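You operate a simulated robot arm through the tools that you are given. There is no shell and no other tool.

You are at the controls of a simulated robot arm. One attempt, no reset.

Task
Drive one test peg each from heads 1 and 3 with one press.
Fine: push their test blocks in, press the carriage's test button once, pull them out again.
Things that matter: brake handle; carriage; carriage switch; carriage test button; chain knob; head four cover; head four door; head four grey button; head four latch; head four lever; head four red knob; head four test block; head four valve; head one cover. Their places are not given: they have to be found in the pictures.

The check looks at the end state, three seconds after you hand in, the way a careful person would. Anything else that was tipped, shoved, dropped, spilled or broken makes it a failure.

Robot
A 6-joint arm with a two-finger gripper, fixed in place. Base frame: the origin is on the floor under the middle of its stand, x ahead of it, y to its left, z up. Readings come in m, rad, newtons and seconds.
It reaches about 1.572 m from its shoulder. Its first joint turns from -2.897 to 2.897 rad. Payload 2.45 kg.
The tool frame sits at the grasp point between the pads (the TCP): z along the fingers, y along the line on which they close. The tips reach 0.02 m beyond it. The gripper opens to 0.14 m; its body begins 0.168 m behind the TCP.
Orientation is that of the tool frame in the base frame, as [roll, pitch, yaw] about the fixed x, y, z axes, in that order (R = Rz(yaw) Ry(pitch) Rx(roll)). With the fingers straight down and closing along the base's y, the tool's x points along the base's -x, its y along +y and its z along -z.

Tools
- The arm moves only by the tool apply_moves. Its argument "rows" is a list of rows, each an object of numbers (a shift or turn left out is 0, a gripper value left out holds the last): "tx", "ty", "tz": the shift along the tool's x, y, z in m; "ax", "ay", "az": the turn, a rotation vector about the tool's x, y, z in rad; "hand": the closure in counts, from 0 (fully open) to 255 (shut). In form: [{"tx": .., "ty": .., "tz": .., "ax": .., "ay": .., "az": .., "hand": ..}, ...]. A call has 1 to 20 rows; each row shifts and turns the commanded pose from where the row before left it, along the tool's axes as they then stand. Rows are played at 5 a second. More than 0.05 m and 0.15 rad between two rows, or a gripper value outside its range, and nothing of the call is played. A pose out of reach is approached as far as the arm can. The call stops where the force on the tool passes 90 N (or 10 N more than at its start, if that is more) or the arm is blocked; 0.2 s more then pass. The fingers move at their own pace (about 0.045 m/s each) and stop on an object; they squeeze with about 38 N. The grip force told is the motor's: it shows also when the fingers shut on nothing. Time passes only in rows, and 0.2 s behind the last, so rows that do not move let the fingers close. It gives the time, the measured TCP pose, the force on the tool (base axes), the opening and the grip force at its end, in the units of the frame above (readings bear some noise), with the torque about the TCP (base axes, N m) and any sound that the robot's microphone picked up, and new pictures: "views" is both (left out), scene, wrist or none.
- Cameras (640 x 400 px; columns grow to the right, rows downward): "scene" is fixed at [0.0492, 0.4883, 1.4889]; the picture's right is [-0.28, -0.96, 0.00], its down [-0.44, 0.13, -0.89] and it looks along [0.85, -0.25, -0.46] (base axes); focal length 250 px, centre (320, 200). "wrist" rides on the gripper at [0.078, 0.011, -0.209] in the tool frame; the picture's right is [-0.14, 0.99, 0.00], its down [-0.92, -0.13, -0.37] and it looks along [-0.37, -0.05, 0.93] (tool axes); focal length 280 px, centre (320, 200).
- pixel_to_xyz(camera, pixels): for up to 12 pixels [column, row] of the newest picture of that camera ("zoom" is the newest enlarged one), the place [x, y, z] in the base frame of the surface seen there, good to about 0.002 m, but the place of the scene camera against the robot may be out by one fixed shift of up to 0.018 m in any direction. No time passes.
- inspect(camera, box): a new picture of the part [left, top, right, bottom] of that camera's present view, enlarged. No time passes.
- finish_job(): hands the job in; it is judged then, once.

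Unless the task says otherwise, let go and move clear before handing in.

The tools are called as a command line: name --argument value ..., lists and objects as JSON in quotes. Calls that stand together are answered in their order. apply_moves: Moves the arm, as the interface text tells. Its arguments: {"type":"object","properties":{"rows":{"type":"array","items":{"type":"object","properties":{"tx":{"type":"number"},"ty":{"type":"number"},"tz":{"type":"number"},"ax":{"type":"number"},"ay":{"type":"number"},"az":{"type":"number"},"hand":{"type":"number"}}}},"views":{"type":"string","enum":["both","scene","wrist","none"]}},"required":["rows"]} The other tools are called the same way: pixel_to_xyz (camera, pixels) gives the place of the surface under pixels of a picture; inspect (camera, box) takes an enlarged picture of a part of a camera's view; finish_job () hands the job in.

At the start:

```text
time: 0.0
position: [0.5093, 0.2487, 1.4237]
tool_rot: [3.14, 0.0, -3.141]
wrist_force: [-0.5, -0.4, 0.1]
wrist_torque: [-0.03, -0.03, 0.0]
opening: 0.1399
gripper_force: 0.0
```

scene: 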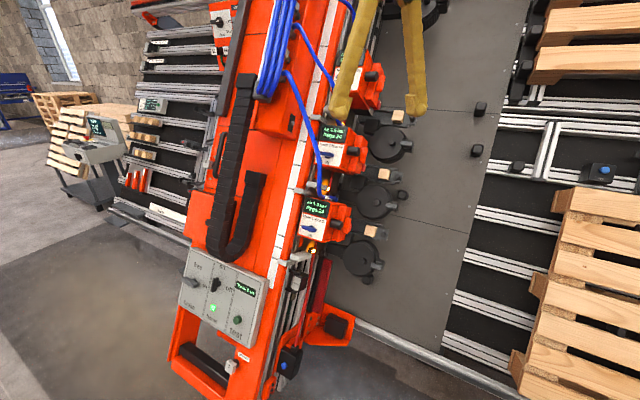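
wrist: 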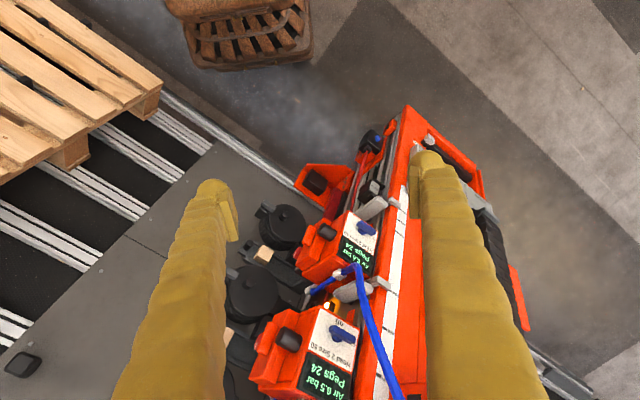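

The scene shows an orange carriage with several heads (displays near (325,135), (315,208)) and a control panel near (220,300). I'll zoom in to read it all.

inspect --camera "scene" --box '[160, 240, 300, 370]'

inspect --camera "scene" --box '[270, 170, 390, 290]'

inspect --camera "scene" --box '[290, 40, 430, 180]'

inspect --camera "wrist" --box '[220, 100, 480, 400]'

```text
3.08 times, centred on (230, 305) of scene
```

zoom: 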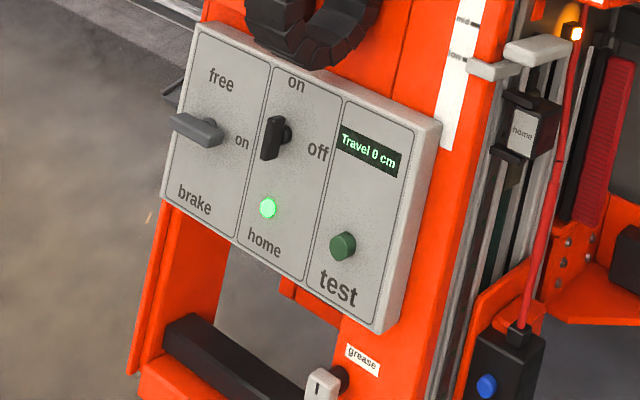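

```text
3.33 times, centred on (330, 230) of scene
```

zoom: 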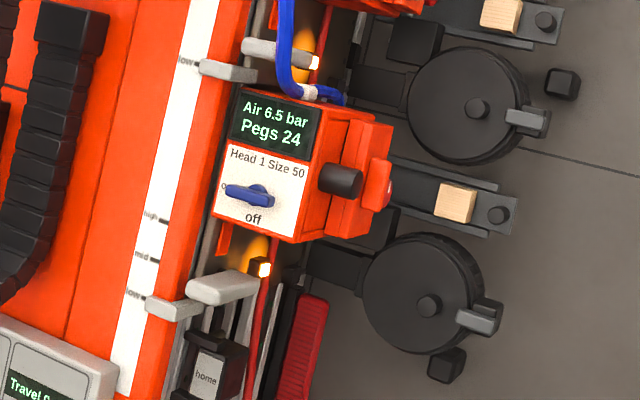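

```text
2.86 times, centred on (360, 110) of scene
```

zoom: 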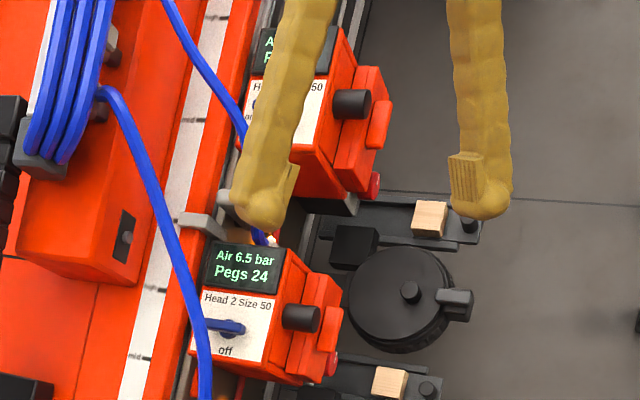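

```text
1.33 times, centred on (350, 250) of wrist
```

zoom: 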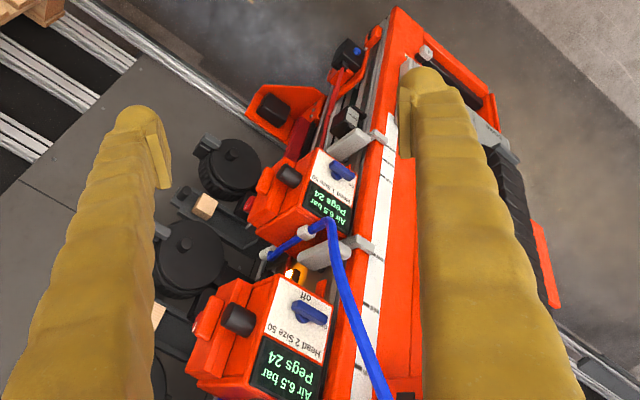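

The carriage panel (brake, on/off switch, test button) is at about (220,300), and wooden blocks on slides with black knobs sit beside each head. I'll measure places of these before moving.

pixel_to_xyz --camera "scene" --pixels '[[235, 320], [220, 284], [199, 281], [371, 231], [378, 235], [384, 174], [392, 178], [398, 116], [405, 118], [316, 208], [332, 135], [360, 225]]'

inspect --camera "scene" --box '[180, 0, 460, 130]'

inspect --camera "scene" --box '[230, 230, 390, 400]'

inspect --camera "scene" --box '[30, 0, 250, 230]'

```text
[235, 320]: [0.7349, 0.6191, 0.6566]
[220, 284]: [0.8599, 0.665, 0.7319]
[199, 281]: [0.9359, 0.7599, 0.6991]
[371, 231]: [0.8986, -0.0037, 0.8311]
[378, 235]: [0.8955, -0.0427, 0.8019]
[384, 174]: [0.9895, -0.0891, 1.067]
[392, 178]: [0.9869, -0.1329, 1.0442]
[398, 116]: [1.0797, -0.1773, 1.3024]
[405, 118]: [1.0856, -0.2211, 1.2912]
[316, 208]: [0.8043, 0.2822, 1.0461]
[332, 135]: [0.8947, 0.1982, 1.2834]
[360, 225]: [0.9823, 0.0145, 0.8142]
```

```text
2.29 times, centred on (320, 65) of scene
```

zoom: 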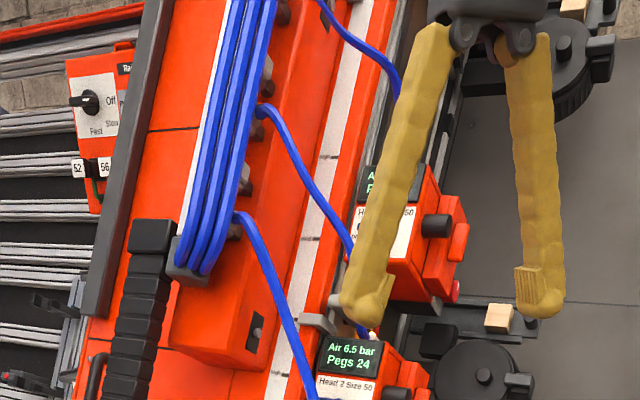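

```text
2.35 times, centred on (310, 315) of scene
```

zoom: 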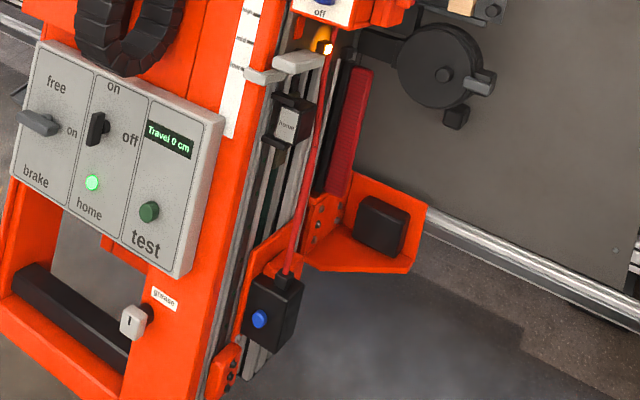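

```text
1.74 times, centred on (140, 115) of scene
```

zoom: 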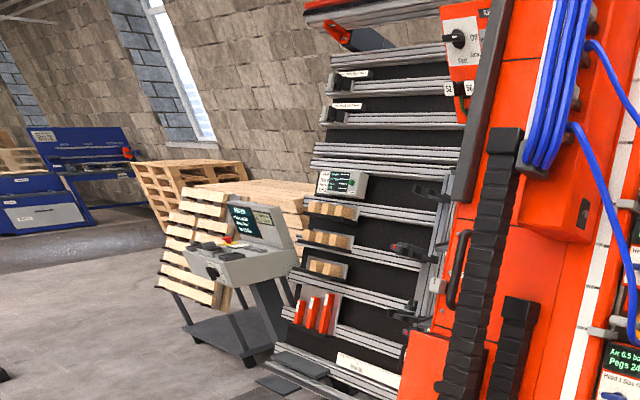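

Block 1, 2 and 3 look to be at (371,231), (384,174), (398,116), going up an inclined plate. I'll measure plate and carriage points with both cameras to get the planes and the scene-camera shift.

pixel_to_xyz --camera "scene" --pixels '[[450, 100], [450, 200], [430, 280], [500, 60], [200, 330], [185, 260], [250, 345], [264, 285], [359, 256], [362, 272], [325, 225], [340, 222]]'

pixel_to_xyz --camera "wrist" --pixels '[[264, 253], [270, 241], [282, 225], [325, 231], [288, 340], [362, 230], [318, 182], [375, 138], [60, 320], [120, 240], [230, 335], [256, 290]]'

inspect --camera "wrist" --box '[220, 180, 400, 300]'

```text
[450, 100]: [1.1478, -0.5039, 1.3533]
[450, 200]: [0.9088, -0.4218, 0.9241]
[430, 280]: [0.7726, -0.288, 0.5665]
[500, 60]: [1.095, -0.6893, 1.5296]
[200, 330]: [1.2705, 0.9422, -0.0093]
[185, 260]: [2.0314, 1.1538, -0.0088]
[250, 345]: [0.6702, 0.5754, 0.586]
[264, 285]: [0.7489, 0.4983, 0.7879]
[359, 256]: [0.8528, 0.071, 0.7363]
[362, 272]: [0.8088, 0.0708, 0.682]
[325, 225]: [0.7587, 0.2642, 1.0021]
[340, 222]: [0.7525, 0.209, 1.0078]
```

```text
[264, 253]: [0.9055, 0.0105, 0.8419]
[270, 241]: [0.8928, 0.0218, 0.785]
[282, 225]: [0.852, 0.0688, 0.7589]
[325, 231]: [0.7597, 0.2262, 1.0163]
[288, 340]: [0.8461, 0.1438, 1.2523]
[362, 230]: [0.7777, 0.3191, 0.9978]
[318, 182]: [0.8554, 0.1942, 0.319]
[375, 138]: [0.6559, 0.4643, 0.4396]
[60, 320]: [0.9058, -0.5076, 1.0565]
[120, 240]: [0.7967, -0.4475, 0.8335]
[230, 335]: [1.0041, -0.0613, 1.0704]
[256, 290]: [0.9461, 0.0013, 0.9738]
```

```text
3.33 times, centred on (310, 240) of wrist
```

zoom: 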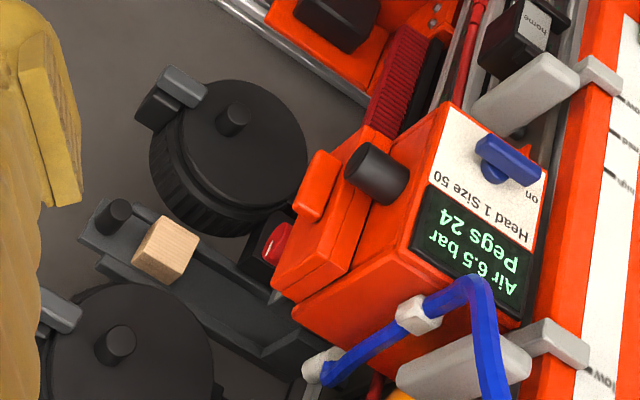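

The plate's normal works out to about (-0.625, 0.625, 0.468), so heads are stacked up an inclined plate turned 45° to me. I'll back off slightly and turn the wrist so its camera looks at the heads from the near side.

apply_moves --rows '[{"tx": 0.03, "ty": -0.03}, {"tx": 0.03, "ty": -0.03}, {"tx": 0.03, "ty": -0.03}, {"az": -0.131}, {"az": -0.131}, {"az": -0.131}, {"az": -0.131}, {"az": -0.131}, {"az": -0.131}]' --views "both"

```text
time: 2.0
position: [0.4193, 0.1589, 1.4248]
tool_rot: [-3.14, 0.001, -2.351]
wrist_force: [0.7, -0.3, -1.1]
wrist_torque: [0.0, 0.01, -0.02]
opening: 0.14
gripper_force: 0.0
```

scene: 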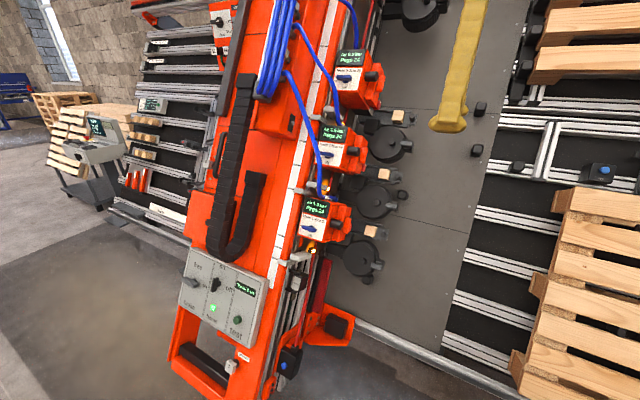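
wrist: 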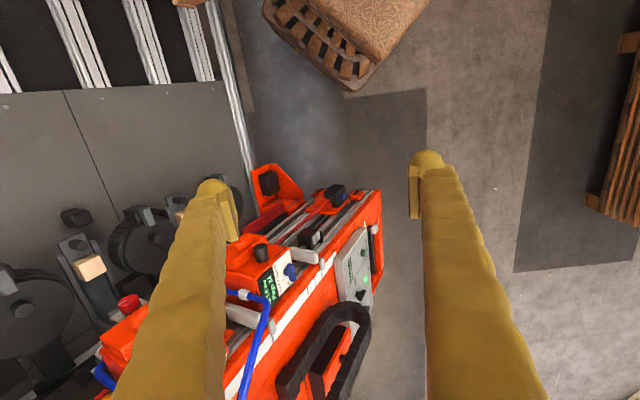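

The arm now clears heads 1–3 in the scene picture (displays at (316,208), (333,133), (350,57)). I'll zoom there and continue tilting the wrist toward the plate.

inspect --camera "scene" --box '[310, 0, 450, 110]'

inspect --camera "scene" --box '[300, 100, 430, 200]'

apply_moves --rows '[{"ax": 0.1355}, {"ax": 0.1355}, {"ax": 0.1355}, {"ax": 0.1355}]' --views "both"

```text
3.64 times, centred on (380, 55) of scene
```

zoom: 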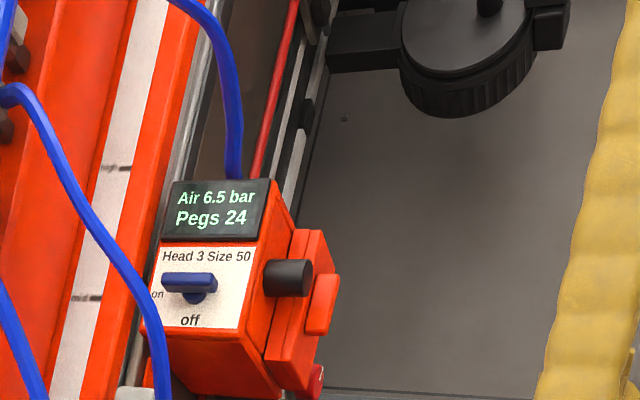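

```text
4.00 times, centred on (365, 150) of scene
```

zoom: 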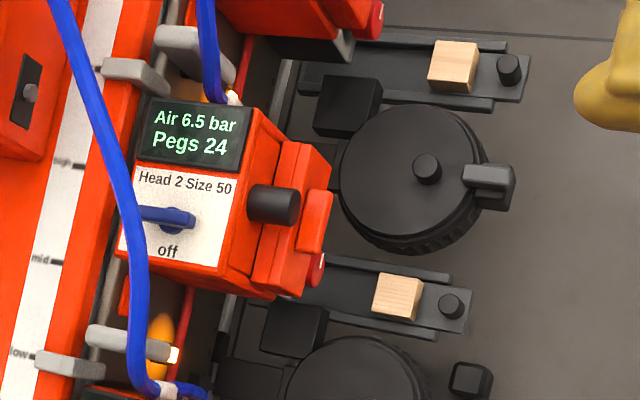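

```text
time: 3.0
position: [0.4176, 0.1575, 1.4232]
tool_rot: [-2.599, 0.001, -2.353]
wrist_force: [-0.6, 0.3, 0.4]
wrist_torque: [0.0, 0.01, 0.0]
opening: 0.1403
gripper_force: 0.1
```

scene: 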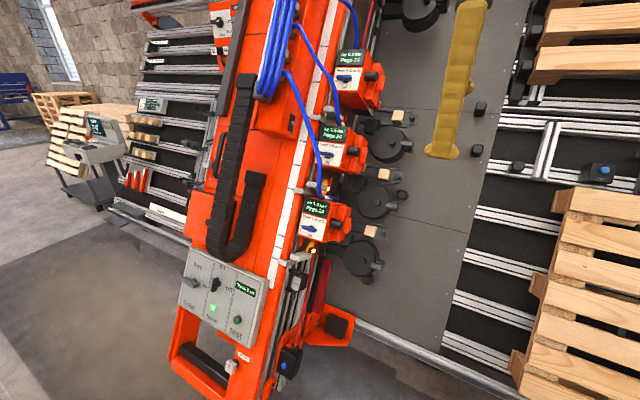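
wrist: 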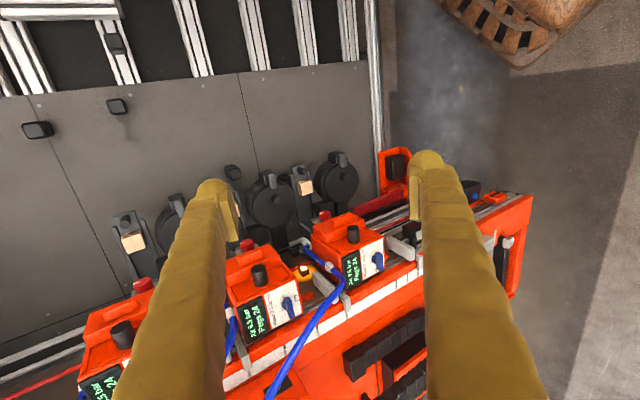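

Heads 1–3 all show Pegs 24 and Air 6.5 bar, with valves horizontal at "on". The slides appear at wrist (305,187) and (133,240); I'll finish tilting and zoom.

apply_moves --rows '[{"ax": 0.1355}, {"ax": 0.1355}, {"ax": 0.1355}, {"ax": 0.1355}]' --views "both"

```text
time: 4.0
position: [0.4182, 0.1584, 1.4242]
tool_rot: [-2.056, 0.001, -2.352]
wrist_force: [0.4, -0.1, 0.2]
wrist_torque: [-0.02, 0.02, -0.01]
opening: 0.1402
gripper_force: 0.0
```

scene: 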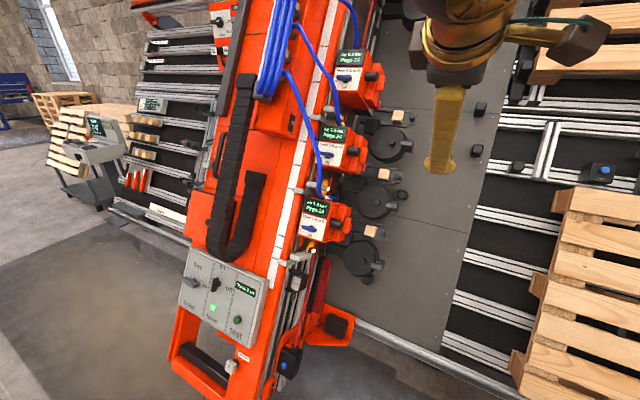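
wrist: 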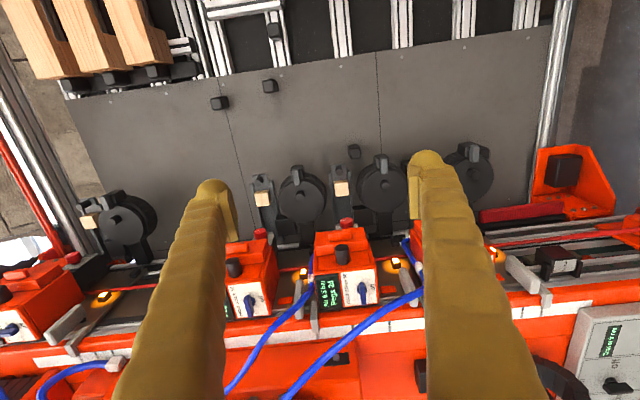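

The wrist view now shows the whole row: head 4 at left (30,300), head 3 (245,280), head 2 (345,270), head 1 behind the right finger, with test blocks at (90,222), (262,190), (341,187). I'll zoom and measure.

inspect --camera "wrist" --box '[220, 150, 400, 262]'

inspect --camera "wrist" --box '[0, 170, 200, 350]'

pixel_to_xyz --camera "wrist" --pixels '[[262, 199], [259, 185], [341, 188], [340, 172], [262, 233], [346, 222], [90, 222], [300, 190], [382, 178], [300, 120], [450, 120], [343, 254]]'

```text
3.56 times, centred on (310, 206) of wrist
```

zoom: 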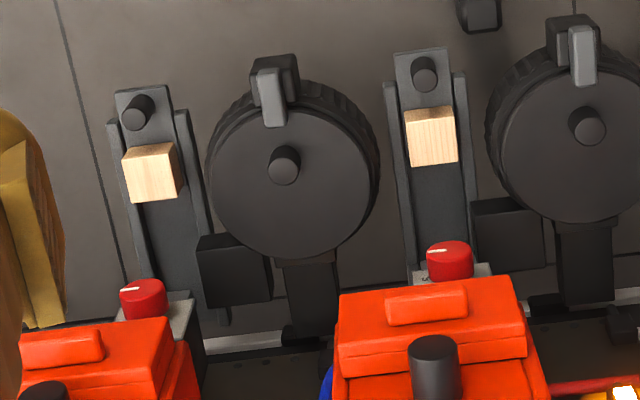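

```text
2.22 times, centred on (100, 260) of wrist
```

zoom: 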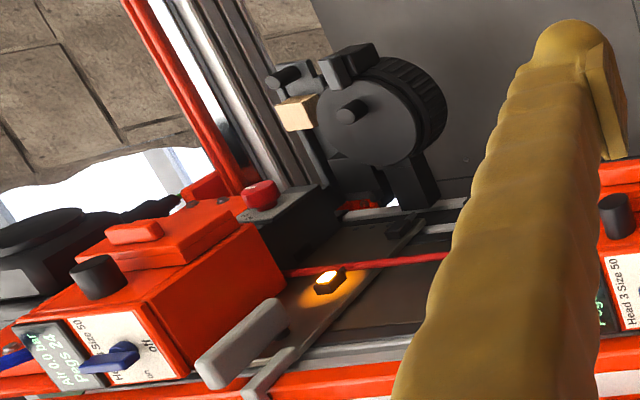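

```text
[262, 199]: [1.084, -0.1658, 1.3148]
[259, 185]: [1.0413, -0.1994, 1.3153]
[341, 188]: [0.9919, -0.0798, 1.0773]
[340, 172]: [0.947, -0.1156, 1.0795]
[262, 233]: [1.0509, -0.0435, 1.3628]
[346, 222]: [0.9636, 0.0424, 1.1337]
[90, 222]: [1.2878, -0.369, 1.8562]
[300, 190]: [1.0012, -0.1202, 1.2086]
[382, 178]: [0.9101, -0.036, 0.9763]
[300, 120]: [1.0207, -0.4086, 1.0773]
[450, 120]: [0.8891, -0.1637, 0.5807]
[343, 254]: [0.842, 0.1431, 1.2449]
```

Head 4 reads Air 0.0 bar with its valve off and its block out, so it shouldn't fire. Now I'll check the carriage panel (brake, switch, test button) closely and measure its plane.

inspect --camera "scene" --box '[175, 245, 271, 345]'

pixel_to_xyz --camera "scene" --pixels '[[238, 320], [228, 335], [245, 325], [230, 310], [190, 265], [195, 300], [235, 280], [212, 308], [200, 282], [215, 285], [260, 290], [242, 345]]'

inspect --camera "wrist" --box '[480, 220, 640, 400]'

```text
4.00 times, centred on (223, 295) of scene
```

zoom: 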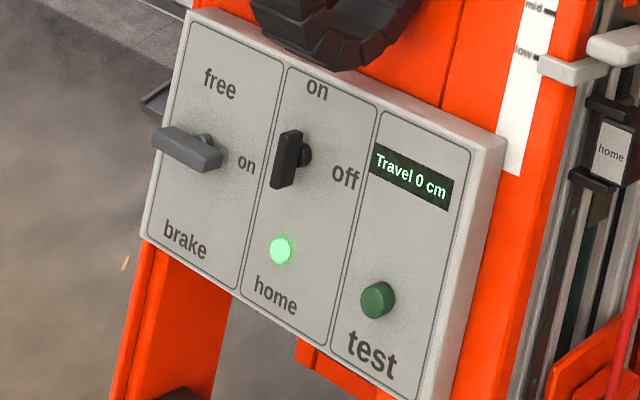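

```text
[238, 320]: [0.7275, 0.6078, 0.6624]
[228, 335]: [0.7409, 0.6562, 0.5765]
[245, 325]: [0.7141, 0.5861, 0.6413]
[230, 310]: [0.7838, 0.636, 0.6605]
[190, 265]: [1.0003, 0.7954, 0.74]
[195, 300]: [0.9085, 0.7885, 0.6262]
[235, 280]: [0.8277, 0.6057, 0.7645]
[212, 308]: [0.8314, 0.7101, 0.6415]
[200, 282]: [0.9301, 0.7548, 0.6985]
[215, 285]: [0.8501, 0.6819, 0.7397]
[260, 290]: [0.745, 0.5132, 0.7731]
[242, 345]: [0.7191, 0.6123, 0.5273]
```

```text
2.22 times, centred on (560, 310) of wrist
```

zoom: 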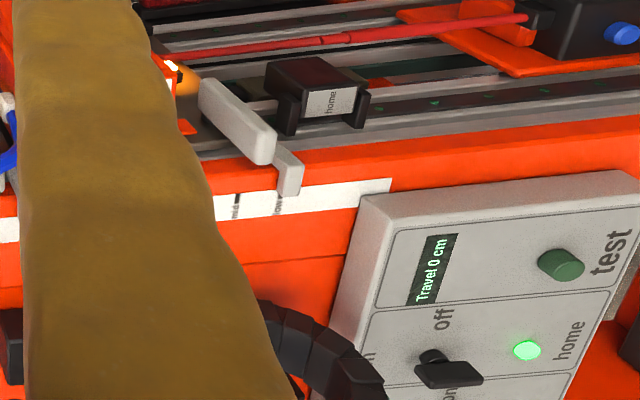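

The panel shows brake handle at "on", switch at "on", home light lit, travel 0 cm; panel plane is perpendicular to the plate normal with the test button at (238,320). I'll advance toward the plate and tilt the wrist so it looks in under the heads along the slides.

apply_moves --rows '[{"tz": 0.04}, {"tz": 0.04}, {"tz": 0.04}, {"tz": 0.04}, {"tz": 0.04}, {"tz": 0.04}, {"tz": 0.04}, {"ay": -0.131}, {"ay": -0.131}, {"ay": -0.131}]' --views "both"

pixel_to_xyz --camera "scene" --pixels '[[560, 200], [600, 330], [520, 370], [560, 50], [600, 170], [340, 325], [480, 110], [475, 150], [405, 195]]'

```text
time: 6.2
position: [0.5934, -0.0172, 1.2915]
tool_rot: [-2.025, 0.182, -2.001]
wrist_force: [-0.5, -0.4, -0.2]
wrist_torque: [-0.01, -0.01, 0.0]
opening: 0.1399
gripper_force: 0.1
```

scene: 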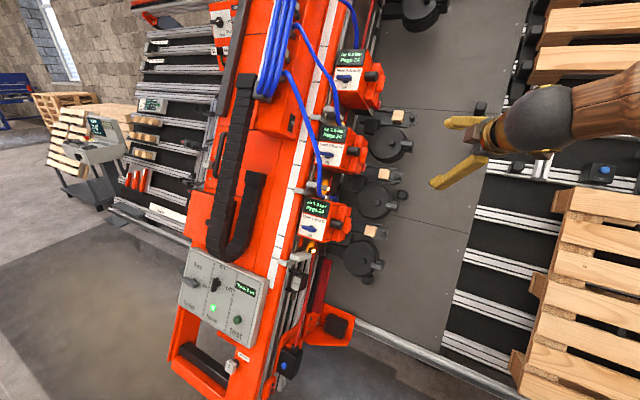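
wrist: 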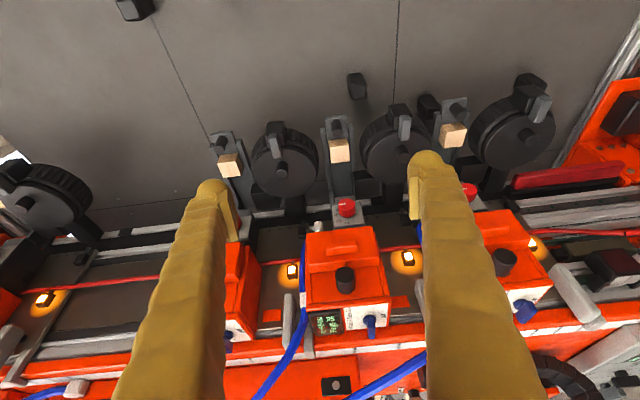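

```text
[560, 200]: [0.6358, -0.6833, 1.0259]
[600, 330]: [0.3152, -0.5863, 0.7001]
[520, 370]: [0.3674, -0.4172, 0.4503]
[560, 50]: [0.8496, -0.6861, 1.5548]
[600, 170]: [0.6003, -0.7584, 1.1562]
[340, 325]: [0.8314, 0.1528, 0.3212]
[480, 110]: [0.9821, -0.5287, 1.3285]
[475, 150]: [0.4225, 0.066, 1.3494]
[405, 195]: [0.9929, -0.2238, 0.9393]
```

Blocks 3, 2, 1 are at wrist (230,165), (340,150), (453,137), and I can see the tracks beneath. I'll continue tilting and move down along u to center on heads 1–2.

apply_moves --rows '[{"ay": -0.131}, {"ay": -0.131}, {"ay": -0.131}, {"tz": 0.03, "ty": 0.04}, {"tz": 0.03, "ty": 0.04}]' --views "both"

```text
time: 7.6
position: [0.6035, 0.0724, 1.1775]
tool_rot: [-2.025, 0.327, -1.45]
wrist_force: [0.7, 0.0, -0.5]
wrist_torque: [-0.01, 0.03, -0.01]
opening: 0.14
gripper_force: 0.0
out of reach, approached as far as the arm can: row 2, 3
stopped in row 5: the arm was blocked; the commanded pose is now the measured one
```

scene: 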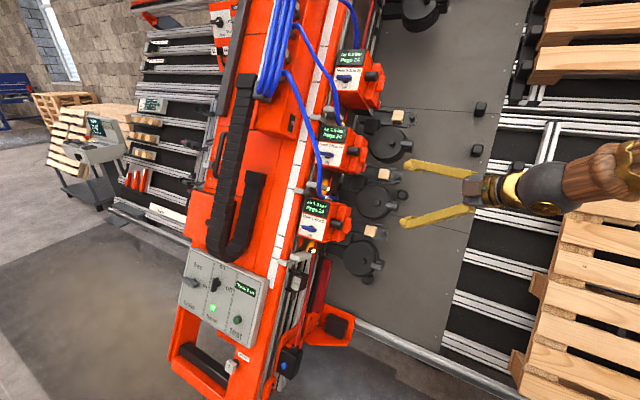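
wrist: 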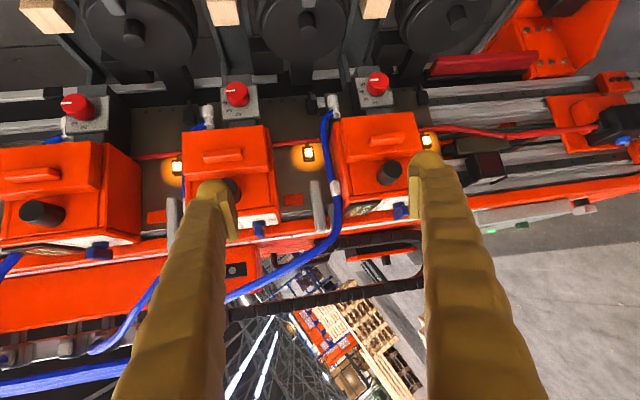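

The arm hit a reach limit near the base and the tool stopped at a slightly different tilt; no contact force. The wrist view shows slides running under the grey red-knob boxes at (237,95) and (377,85); I'll zoom there.

inspect --camera "wrist" --box '[170, 0, 450, 175]'

pixel_to_xyz --camera "wrist" --pixels '[[377, 82], [377, 98], [360, 60], [365, 40], [375, 8], [300, 20], [395, 115], [237, 95], [240, 108], [220, 50], [457, 18], [385, 130]]'

```text
2.29 times, centred on (310, 88) of wrist
```

zoom: 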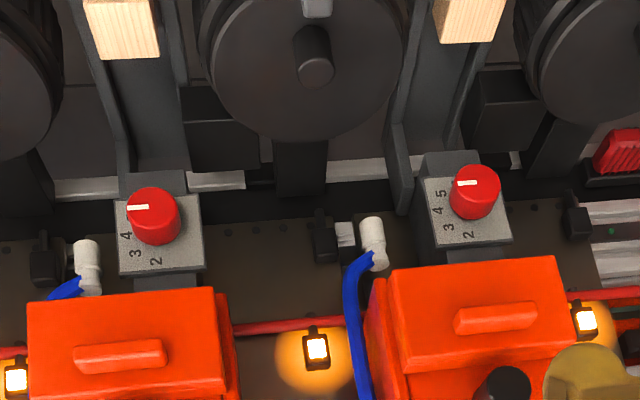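

```text
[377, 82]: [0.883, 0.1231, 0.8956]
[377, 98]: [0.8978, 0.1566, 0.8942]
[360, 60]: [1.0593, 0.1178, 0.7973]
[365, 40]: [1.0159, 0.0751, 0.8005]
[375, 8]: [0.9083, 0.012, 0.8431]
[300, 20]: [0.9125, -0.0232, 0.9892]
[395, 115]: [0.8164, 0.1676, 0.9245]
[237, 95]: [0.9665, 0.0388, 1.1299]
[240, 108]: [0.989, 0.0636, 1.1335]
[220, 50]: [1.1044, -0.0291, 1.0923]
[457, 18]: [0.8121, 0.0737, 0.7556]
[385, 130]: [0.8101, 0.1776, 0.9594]
```

The grey nose boxes sit at about h=.69–.77 along the slide direction with the slide tray continuing beneath, so the knob should stay accessible in front of them. I'll move down and toward the plate near head 1's slide.

apply_moves --rows '[{"tx": 0.0254, "ty": 0.0229, "tz": 0.0274}, {"tx": 0.0254, "ty": 0.0229, "tz": 0.0274}, {"tx": 0.0254, "ty": 0.0229, "tz": 0.0274}, {"tx": 0.0254, "ty": 0.0229, "tz": 0.0274}, {"tx": 0.0254, "ty": 0.0229, "tz": 0.0274}, {"tx": 0.0254, "ty": 0.0229, "tz": 0.0274}]' --views "both"

```text
time: 9.0
position: [0.7358, -0.002, 0.9708]
tool_rot: [-2.024, 0.326, -1.449]
wrist_force: [-0.1, -0.6, 0.0]
wrist_torque: [0.01, -0.01, -0.01]
opening: 0.1399
gripper_force: 0.1
out of reach, approached as far as the arm can: row 1, 2, 3, 4, 5
```

scene: 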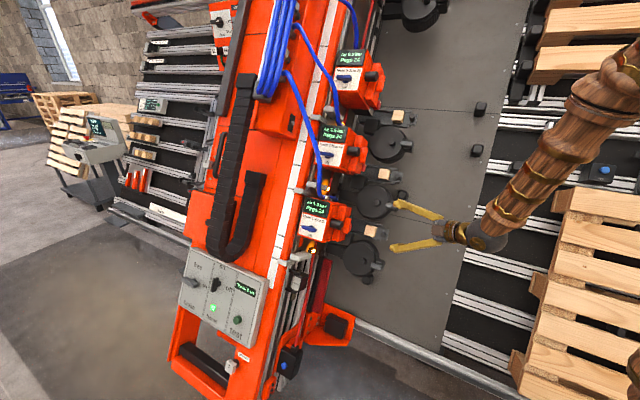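
wrist: 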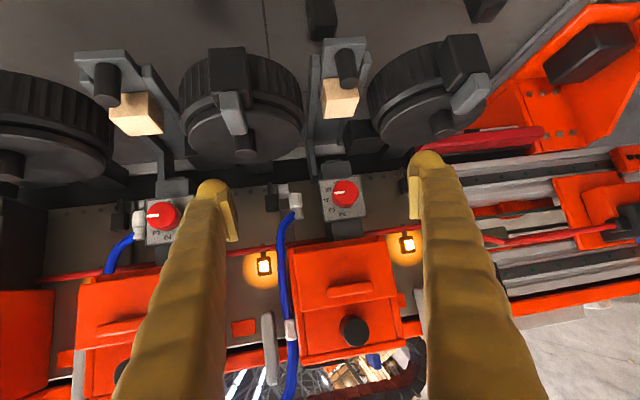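

I'm now at about h=.52, in front of slide 1 (block at (340,100), knob at (346,66)). I'll measure the knob, tray end, drums and levers precisely.

pixel_to_xyz --camera "wrist" --pixels '[[346, 56], [346, 75], [340, 64], [345, 84], [343, 42], [340, 105], [235, 110], [229, 65], [468, 95], [460, 50], [430, 105], [345, 200]]'

inspect --camera "wrist" --box '[240, 20, 440, 145]'

```text
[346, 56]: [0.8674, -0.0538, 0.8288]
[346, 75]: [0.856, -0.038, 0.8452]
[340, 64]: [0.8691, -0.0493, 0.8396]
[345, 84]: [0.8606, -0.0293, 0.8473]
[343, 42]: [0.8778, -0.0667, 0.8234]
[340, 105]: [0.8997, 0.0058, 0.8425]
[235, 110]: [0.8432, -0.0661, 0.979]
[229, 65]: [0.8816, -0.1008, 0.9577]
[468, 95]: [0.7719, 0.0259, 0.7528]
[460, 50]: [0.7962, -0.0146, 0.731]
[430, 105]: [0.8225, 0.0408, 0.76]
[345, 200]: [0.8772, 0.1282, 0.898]
```

```text
3.20 times, centred on (340, 82) of wrist
```

zoom: 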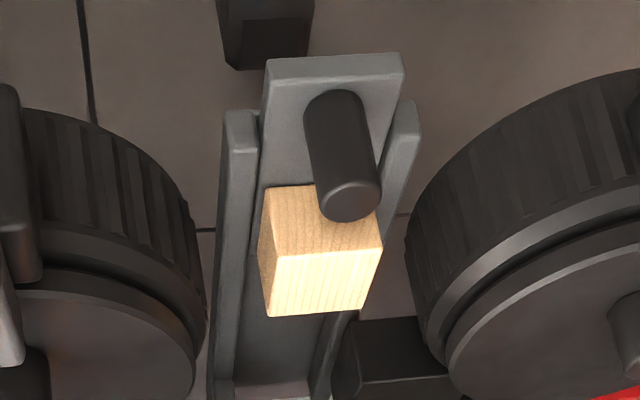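

Knob 1 is a ~24 mm post centred near h=.588, u=1.042 with its top at n=-.16, and the lever arms either side are ±.13 away. I'll square the gripper's closing axis to the slide and narrow the opening to about 6 cm.

apply_moves --rows '[{"ax": 0.068, "ay": -0.0035, "az": 0.049, "hand": 146}, {"ax": 0.068, "ay": -0.0035, "az": 0.049, "hand": 146}, {"hand": 146}, {"hand": 146}]' --views "both"

```text
time: 10.0
position: [0.7629, -0.0071, 0.9797]
tool_rot: [-1.902, 0.421, -1.484]
wrist_force: [0.1, 0.0, 0.6]
wrist_torque: [0.0, -0.03, 0.05]
opening: 0.0598
gripper_force: 0.1
out of reach, approached as far as the arm can: row 1, 2
```

scene: 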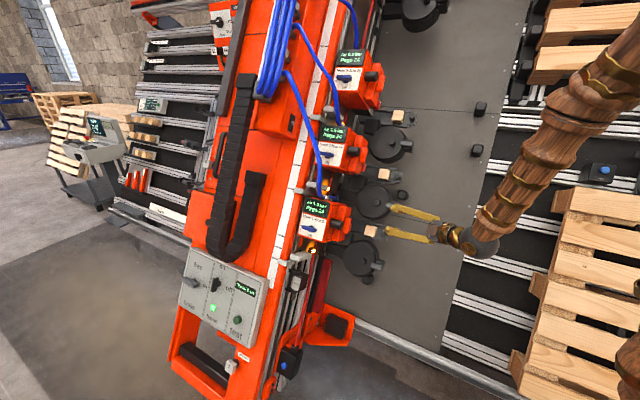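
wrist: 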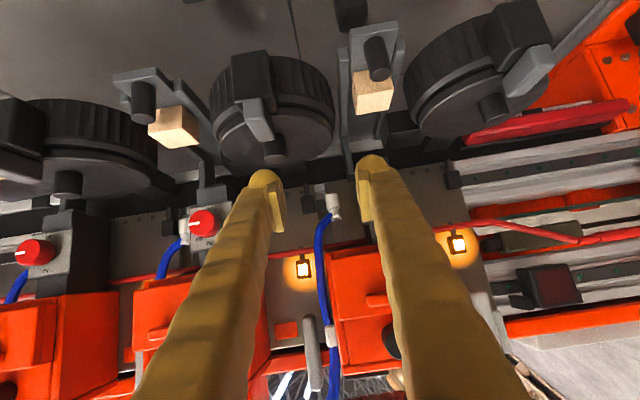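

Closing axis is now square to the slide (tool y ≈ -u) though the elbow is near its folding limit, which shifted the TCP about 2.7 cm. I'll shift over to slide 1 then go down to a pre-grasp in front of its knob.

apply_moves --rows '[{"ty": 0.0395}, {"ty": 0.0375}, {"tx": 0.0418, "tz": 0.0284}, {"tx": 0.0418, "tz": 0.0284}]' --views "both"

```text
refused: row 3 steps farther than a row can; nothing moved
```

apply_moves --rows '[{"ty": 0.0395}, {"ty": 0.0375}, {"tx": 0.0278, "tz": 0.0189}, {"tx": 0.0278, "tz": 0.0189}, {"tx": 0.0278, "tz": 0.0189}]' --views "both"

```text
time: 11.2
position: [0.8387, -0.0497, 0.8727]
tool_rot: [-1.901, 0.42, -1.485]
wrist_force: [0.5, 0.5, -0.5]
wrist_torque: [0.01, -0.01, -0.04]
opening: 0.0597
gripper_force: 0.0
out of reach, approached as far as the arm can: row 1, 2
```

scene: 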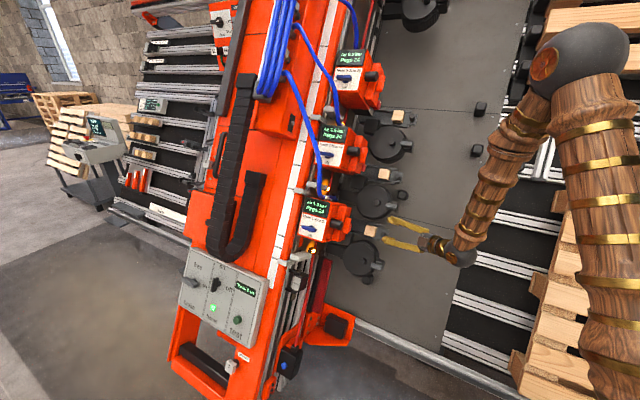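
wrist: 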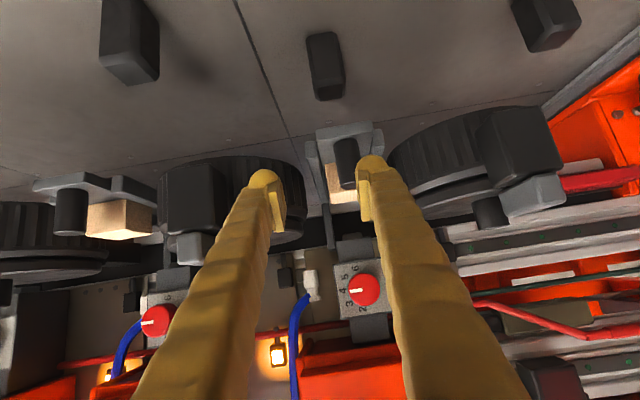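

The knob (345,160) is to the right of the finger midline: TCP u=1.066 vs knob u=1.042. I'll back off 2.5 cm, shift over 2.4 cm, and re-measure.

apply_moves --rows '[{"tz": -0.025}, {"ty": 0.024}, {}]' --views "wrist"

```text
time: 12.0
position: [0.8067, -0.045, 0.8589]
tool_rot: [-1.901, 0.421, -1.485]
wrist_force: [1.0, -0.6, 0.0]
wrist_torque: [0.0, -0.03, -0.02]
opening: 0.0597
gripper_force: 0.1
```

wrist: 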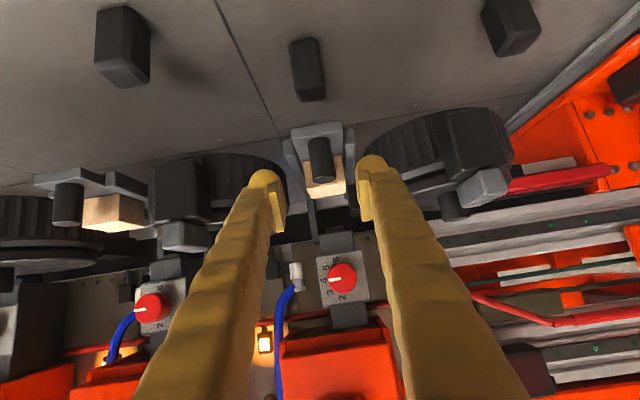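

Now the knob (320,160) is centred between the fingers at (270,190) and (370,180). I'll re-measure it and the nose box above.

pixel_to_xyz --camera "wrist" --pixels '[[320, 145], [320, 165], [322, 178], [320, 130], [326, 190], [338, 262], [338, 305], [348, 318], [342, 240], [310, 155], [331, 155], [345, 245]]'

inspect --camera "wrist" --box '[240, 110, 420, 340]'

```text
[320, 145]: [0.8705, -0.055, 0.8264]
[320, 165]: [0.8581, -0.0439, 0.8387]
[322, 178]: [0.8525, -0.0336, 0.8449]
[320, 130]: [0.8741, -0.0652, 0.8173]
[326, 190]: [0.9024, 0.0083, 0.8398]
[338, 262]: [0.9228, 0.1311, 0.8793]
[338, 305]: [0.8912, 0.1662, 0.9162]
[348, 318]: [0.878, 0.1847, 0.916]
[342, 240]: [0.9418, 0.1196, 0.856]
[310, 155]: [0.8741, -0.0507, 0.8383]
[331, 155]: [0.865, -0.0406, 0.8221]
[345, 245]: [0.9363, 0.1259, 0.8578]
```

```text
1.74 times, centred on (330, 225) of wrist
```

zoom: 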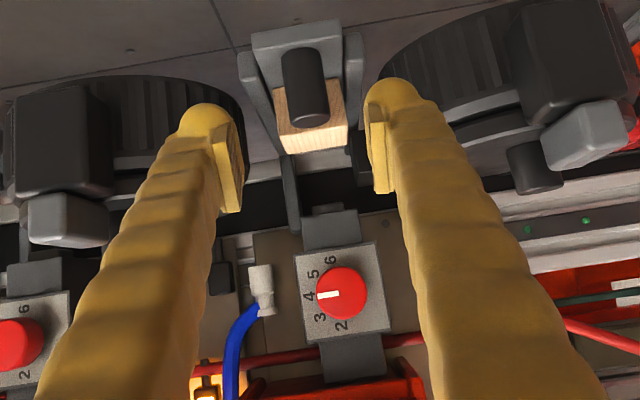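

Knob centre is about h=.588, u=1.037, directly ahead along tool z, and the nose bar is at h≈.75, so there's room. I'll check the guide-rail height before closing in.

pixel_to_xyz --camera "wrist" --pixels '[[289, 155], [295, 175], [349, 143], [300, 130], [340, 130], [318, 122], [308, 215], [330, 215]]'

```text
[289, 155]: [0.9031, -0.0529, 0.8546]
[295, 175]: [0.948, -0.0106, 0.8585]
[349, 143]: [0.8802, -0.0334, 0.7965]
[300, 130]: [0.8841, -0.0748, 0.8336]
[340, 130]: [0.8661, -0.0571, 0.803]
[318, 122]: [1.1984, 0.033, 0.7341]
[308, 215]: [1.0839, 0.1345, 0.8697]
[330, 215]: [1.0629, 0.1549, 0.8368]
```

Rails' tops are at n≈-.198, below where the fingertips will go (-.185). I'll advance 6 cm along tool z and close on the knob.

apply_moves --rows '[{"tz": 0.03, "ty": 0.001}, {"tz": 0.03, "ty": 0.001}, {}]' --views "wrist"

```text
time: 12.8
position: [0.8609, -0.0324, 0.8404]
tool_rot: [-1.9, 0.421, -1.485]
wrist_force: [0.1, -0.1, -0.2]
wrist_torque: [0.03, 0.01, 0.0]
opening: 0.06
gripper_force: 0.0
```

wrist: 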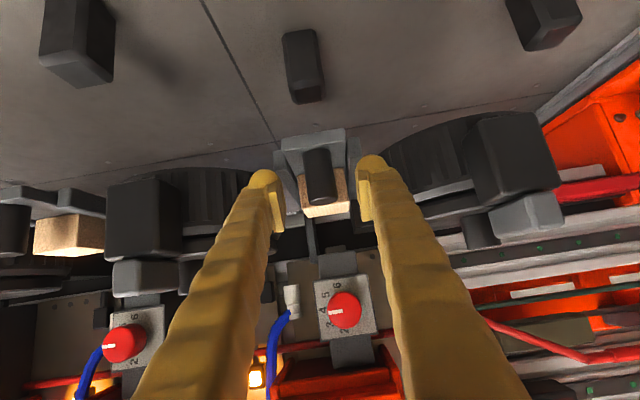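

The fingers straddle the knob (318,175) at TCP h=.586, u=1.039, n=-.165. Closing now.

apply_moves --rows '[{"hand": 255}, {"hand": 255}, {"hand": 255}, {"hand": 255}]' --views "wrist"

```text
time: 13.8
position: [0.8608, -0.0315, 0.8393]
tool_rot: [-1.905, 0.421, -1.486]
wrist_force: [-2.0, 8.6, -17.9]
wrist_torque: [0.15, 0.16, 0.07]
opening: 0.0226
gripper_force: 39.4
```

wrist: 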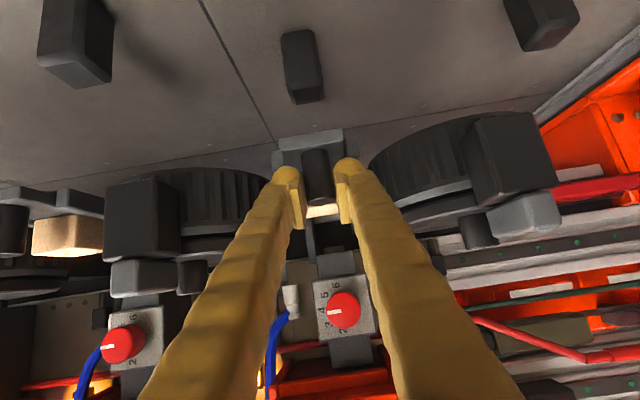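

Gripped (opening 0.0226, 39 N) with ~19 N side load along u, so I'll ease 1.5 mm that way and then push the block in along +h in small steps.

apply_moves --rows '[{"ty": 0.0018}, {"tx": -0.00587, "tz": 0.00809}, {"tx": -0.00587, "tz": 0.00809}, {"tx": -0.00587, "tz": 0.00809}, {"tx": -0.00587, "tz": 0.00809}]' --views "wrist"

```text
time: 15.0
position: [0.8914, -0.0024, 0.8378]
tool_rot: [-1.901, 0.422, -1.483]
wrist_force: [-25.7, 24.3, 3.2]
wrist_torque: [0.16, 0.05, 0.13]
opening: 0.0226
gripper_force: 44.6
```

wrist: 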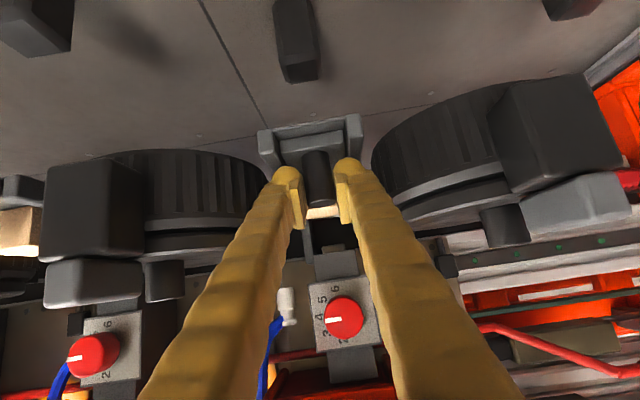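

Moved 4.3 cm in with the knob still held, but there's ~33 N pushing the tool away from the plate (+n), perhaps the fingertips bearing on the guide rails. I'll lift 3 mm along n and read the force.

apply_moves --rows '[{"tx": -0.0024, "tz": -0.0018}, {}]' --views "none"

inspect --camera "wrist" --box '[220, 90, 420, 260]'

```text
time: 15.6
position: [0.8899, -0.0031, 0.8388]
tool_rot: [-1.903, 0.423, -1.489]
wrist_force: [14.6, -16.5, -26.1]
wrist_torque: [-0.07, 0.04, -0.22]
opening: 0.0227
gripper_force: 45.0
```

```text
2.35 times, centred on (320, 175) of wrist
```

zoom: 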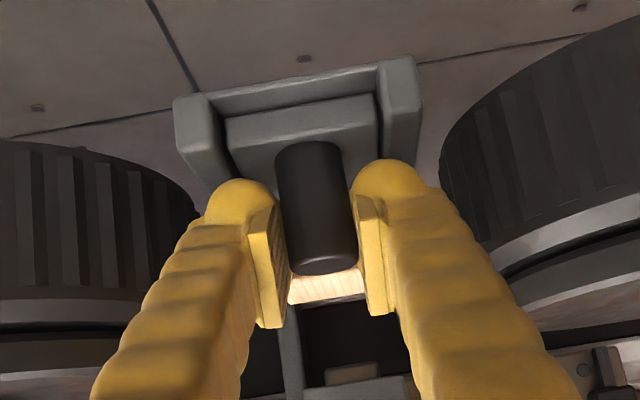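

A 3 mm lift swung the force from +33 N to -32 N, so the grip is stiff and the slide is really running about 2.7° off my assumed line (toward yaw ≈47.7°). I'll re-centre by 1.5 mm and push on along the corrected direction.

apply_moves --rows '[{"tx": 0.0012, "ty": 0.0006, "tz": 0.0009}, {"tx": -0.0062, "ty": 0.0002, "tz": 0.00785}, {"tx": -0.0062, "ty": 0.0002, "tz": 0.00785}, {"tx": -0.0062, "ty": 0.0002, "tz": 0.00785}]' --views "wrist"

```text
time: 16.6
position: [0.9103, 0.02, 0.8395]
tool_rot: [-1.899, 0.42, -1.486]
wrist_force: [21.0, -22.2, -5.4]
wrist_torque: [-0.18, -0.19, -0.08]
opening: 0.0229
gripper_force: 44.5
```

wrist: 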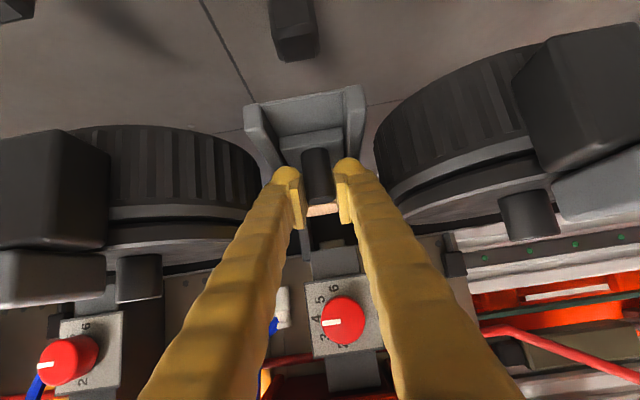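

7 cm of travel so far, small off-axis load (-30 N in n), the block (323,210) is nearing the nose bar (335,262). I'll relieve about 1 mm and continue in small steps, watching for the end stop.

apply_moves --rows '[{"tx": 0.0008, "ty": -0.0003, "tz": 0.0006}, {"tx": -0.006, "ty": 0.0001, "tz": 0.008}, {"tx": -0.006, "ty": 0.0001, "tz": 0.008}]' --views "wrist"

```text
time: 17.4
position: [0.9231, 0.0345, 0.8401]
tool_rot: [-1.898, 0.423, -1.482]
wrist_force: [8.6, -8.9, 14.7]
wrist_torque: [-0.09, -0.43, 0.21]
opening: 0.0227
gripper_force: 44.7
```

wrist: 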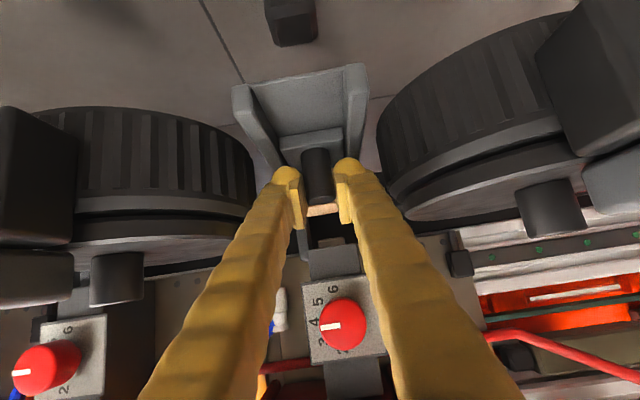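

9.1 cm of travel, forces small. Continuing in 1 cm steps toward the end stop.

apply_moves --rows '[{"ty": -0.0007}, {"tx": -0.006, "ty": 0.0, "tz": 0.008}]' --views "wrist"

```text
time: 18.0
position: [0.9316, 0.0421, 0.84]
tool_rot: [-1.902, 0.42, -1.483]
wrist_force: [-2.0, 0.6, 12.2]
wrist_torque: [-0.13, -0.27, 0.06]
opening: 0.0226
gripper_force: 45.0
```

wrist: 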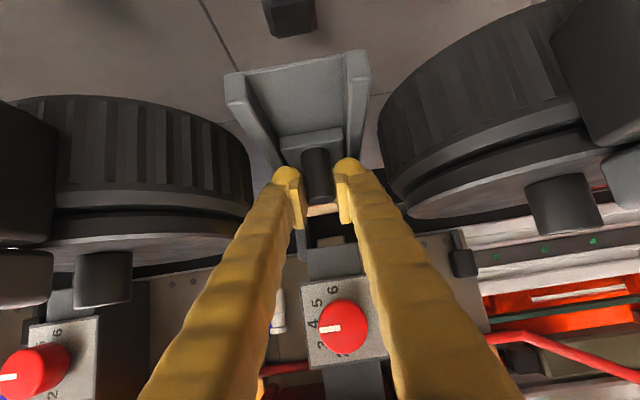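

Travel ~10 cm, forces near zero. I'll zoom to see how the block lines up with the nose and what the pale item at (333,243) is.

inspect --camera "wrist" --box '[250, 130, 410, 300]'

pixel_to_xyz --camera "wrist" --pixels '[[323, 210], [333, 241], [333, 255], [333, 270], [320, 230], [330, 228]]'

inspect --camera "scene" --box '[300, 190, 420, 280]'

```text
2.35 times, centred on (330, 215) of wrist
```

zoom: 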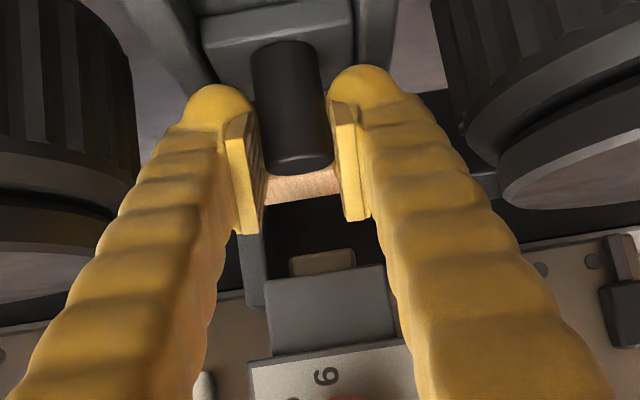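

```text
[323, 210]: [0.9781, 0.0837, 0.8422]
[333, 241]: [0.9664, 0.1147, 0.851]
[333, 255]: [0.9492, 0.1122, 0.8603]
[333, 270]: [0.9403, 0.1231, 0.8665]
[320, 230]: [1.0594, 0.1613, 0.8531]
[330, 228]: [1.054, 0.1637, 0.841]
```

```text
4.44 times, centred on (360, 235) of scene
```

zoom: 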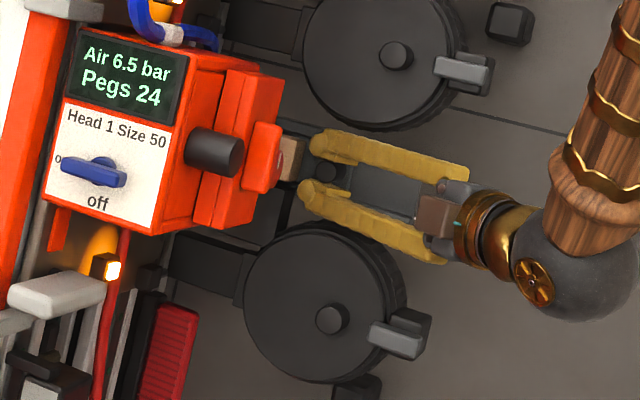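

The block's visible top is at h≈.751, and the muzzle (333,241) is at h≈.764+, just beyond. I'll keep pushing to the stop.

apply_moves --rows '[{"tx": -0.006, "ty": 0.0, "tz": 0.008}, {"tx": -0.003, "tz": 0.004}, {"tx": -0.003, "tz": 0.004}]' --views "wrist"

```text
time: 18.8
position: [0.9454, 0.0554, 0.8395]
tool_rot: [-1.903, 0.42, -1.485]
wrist_force: [-8.3, 9.0, 15.3]
wrist_torque: [-0.17, -0.16, -0.17]
opening: 0.0228
gripper_force: 45.2
```

wrist: 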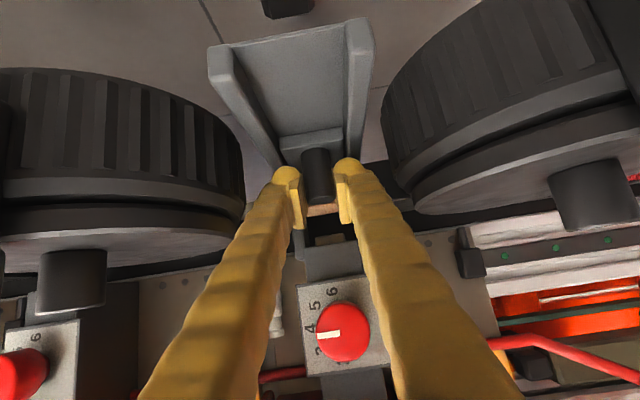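

12.2 cm of travel, still no stop (h-force ~0). Continue carefully.

apply_moves --rows '[{"tx": -0.003, "tz": 0.004}, {"tx": -0.003, "tz": 0.004}, {"tx": -0.003, "tz": 0.004}]' --views "wrist"

inspect --camera "wrist" --box '[250, 130, 410, 300]'

```text
time: 19.6
position: [0.9558, 0.0634, 0.8384]
tool_rot: [-1.902, 0.42, -1.489]
wrist_force: [-5.0, -15.4, 4.2]
wrist_torque: [-0.49, -0.39, -0.09]
opening: 0.021
gripper_force: 45.7
```

wrist: 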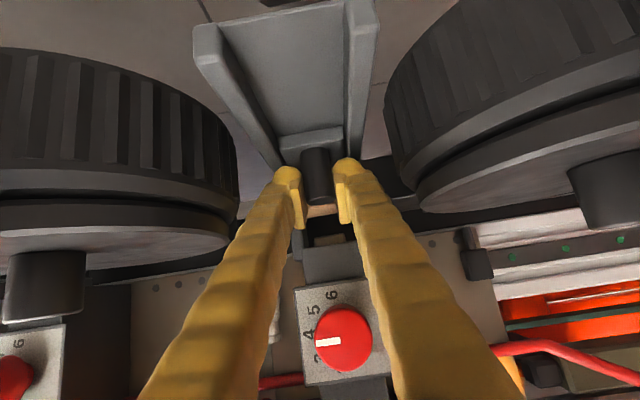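

```text
2.35 times, centred on (330, 215) of wrist
```

zoom: 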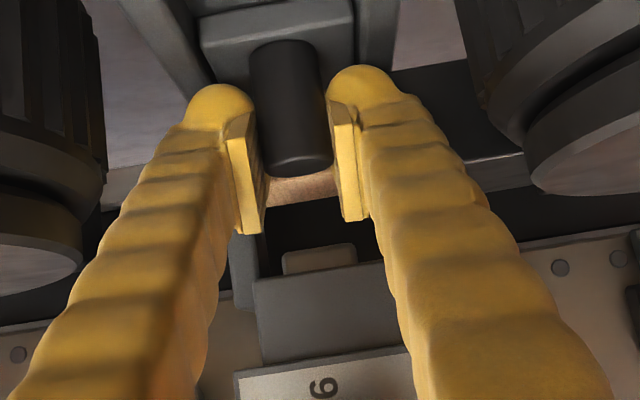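

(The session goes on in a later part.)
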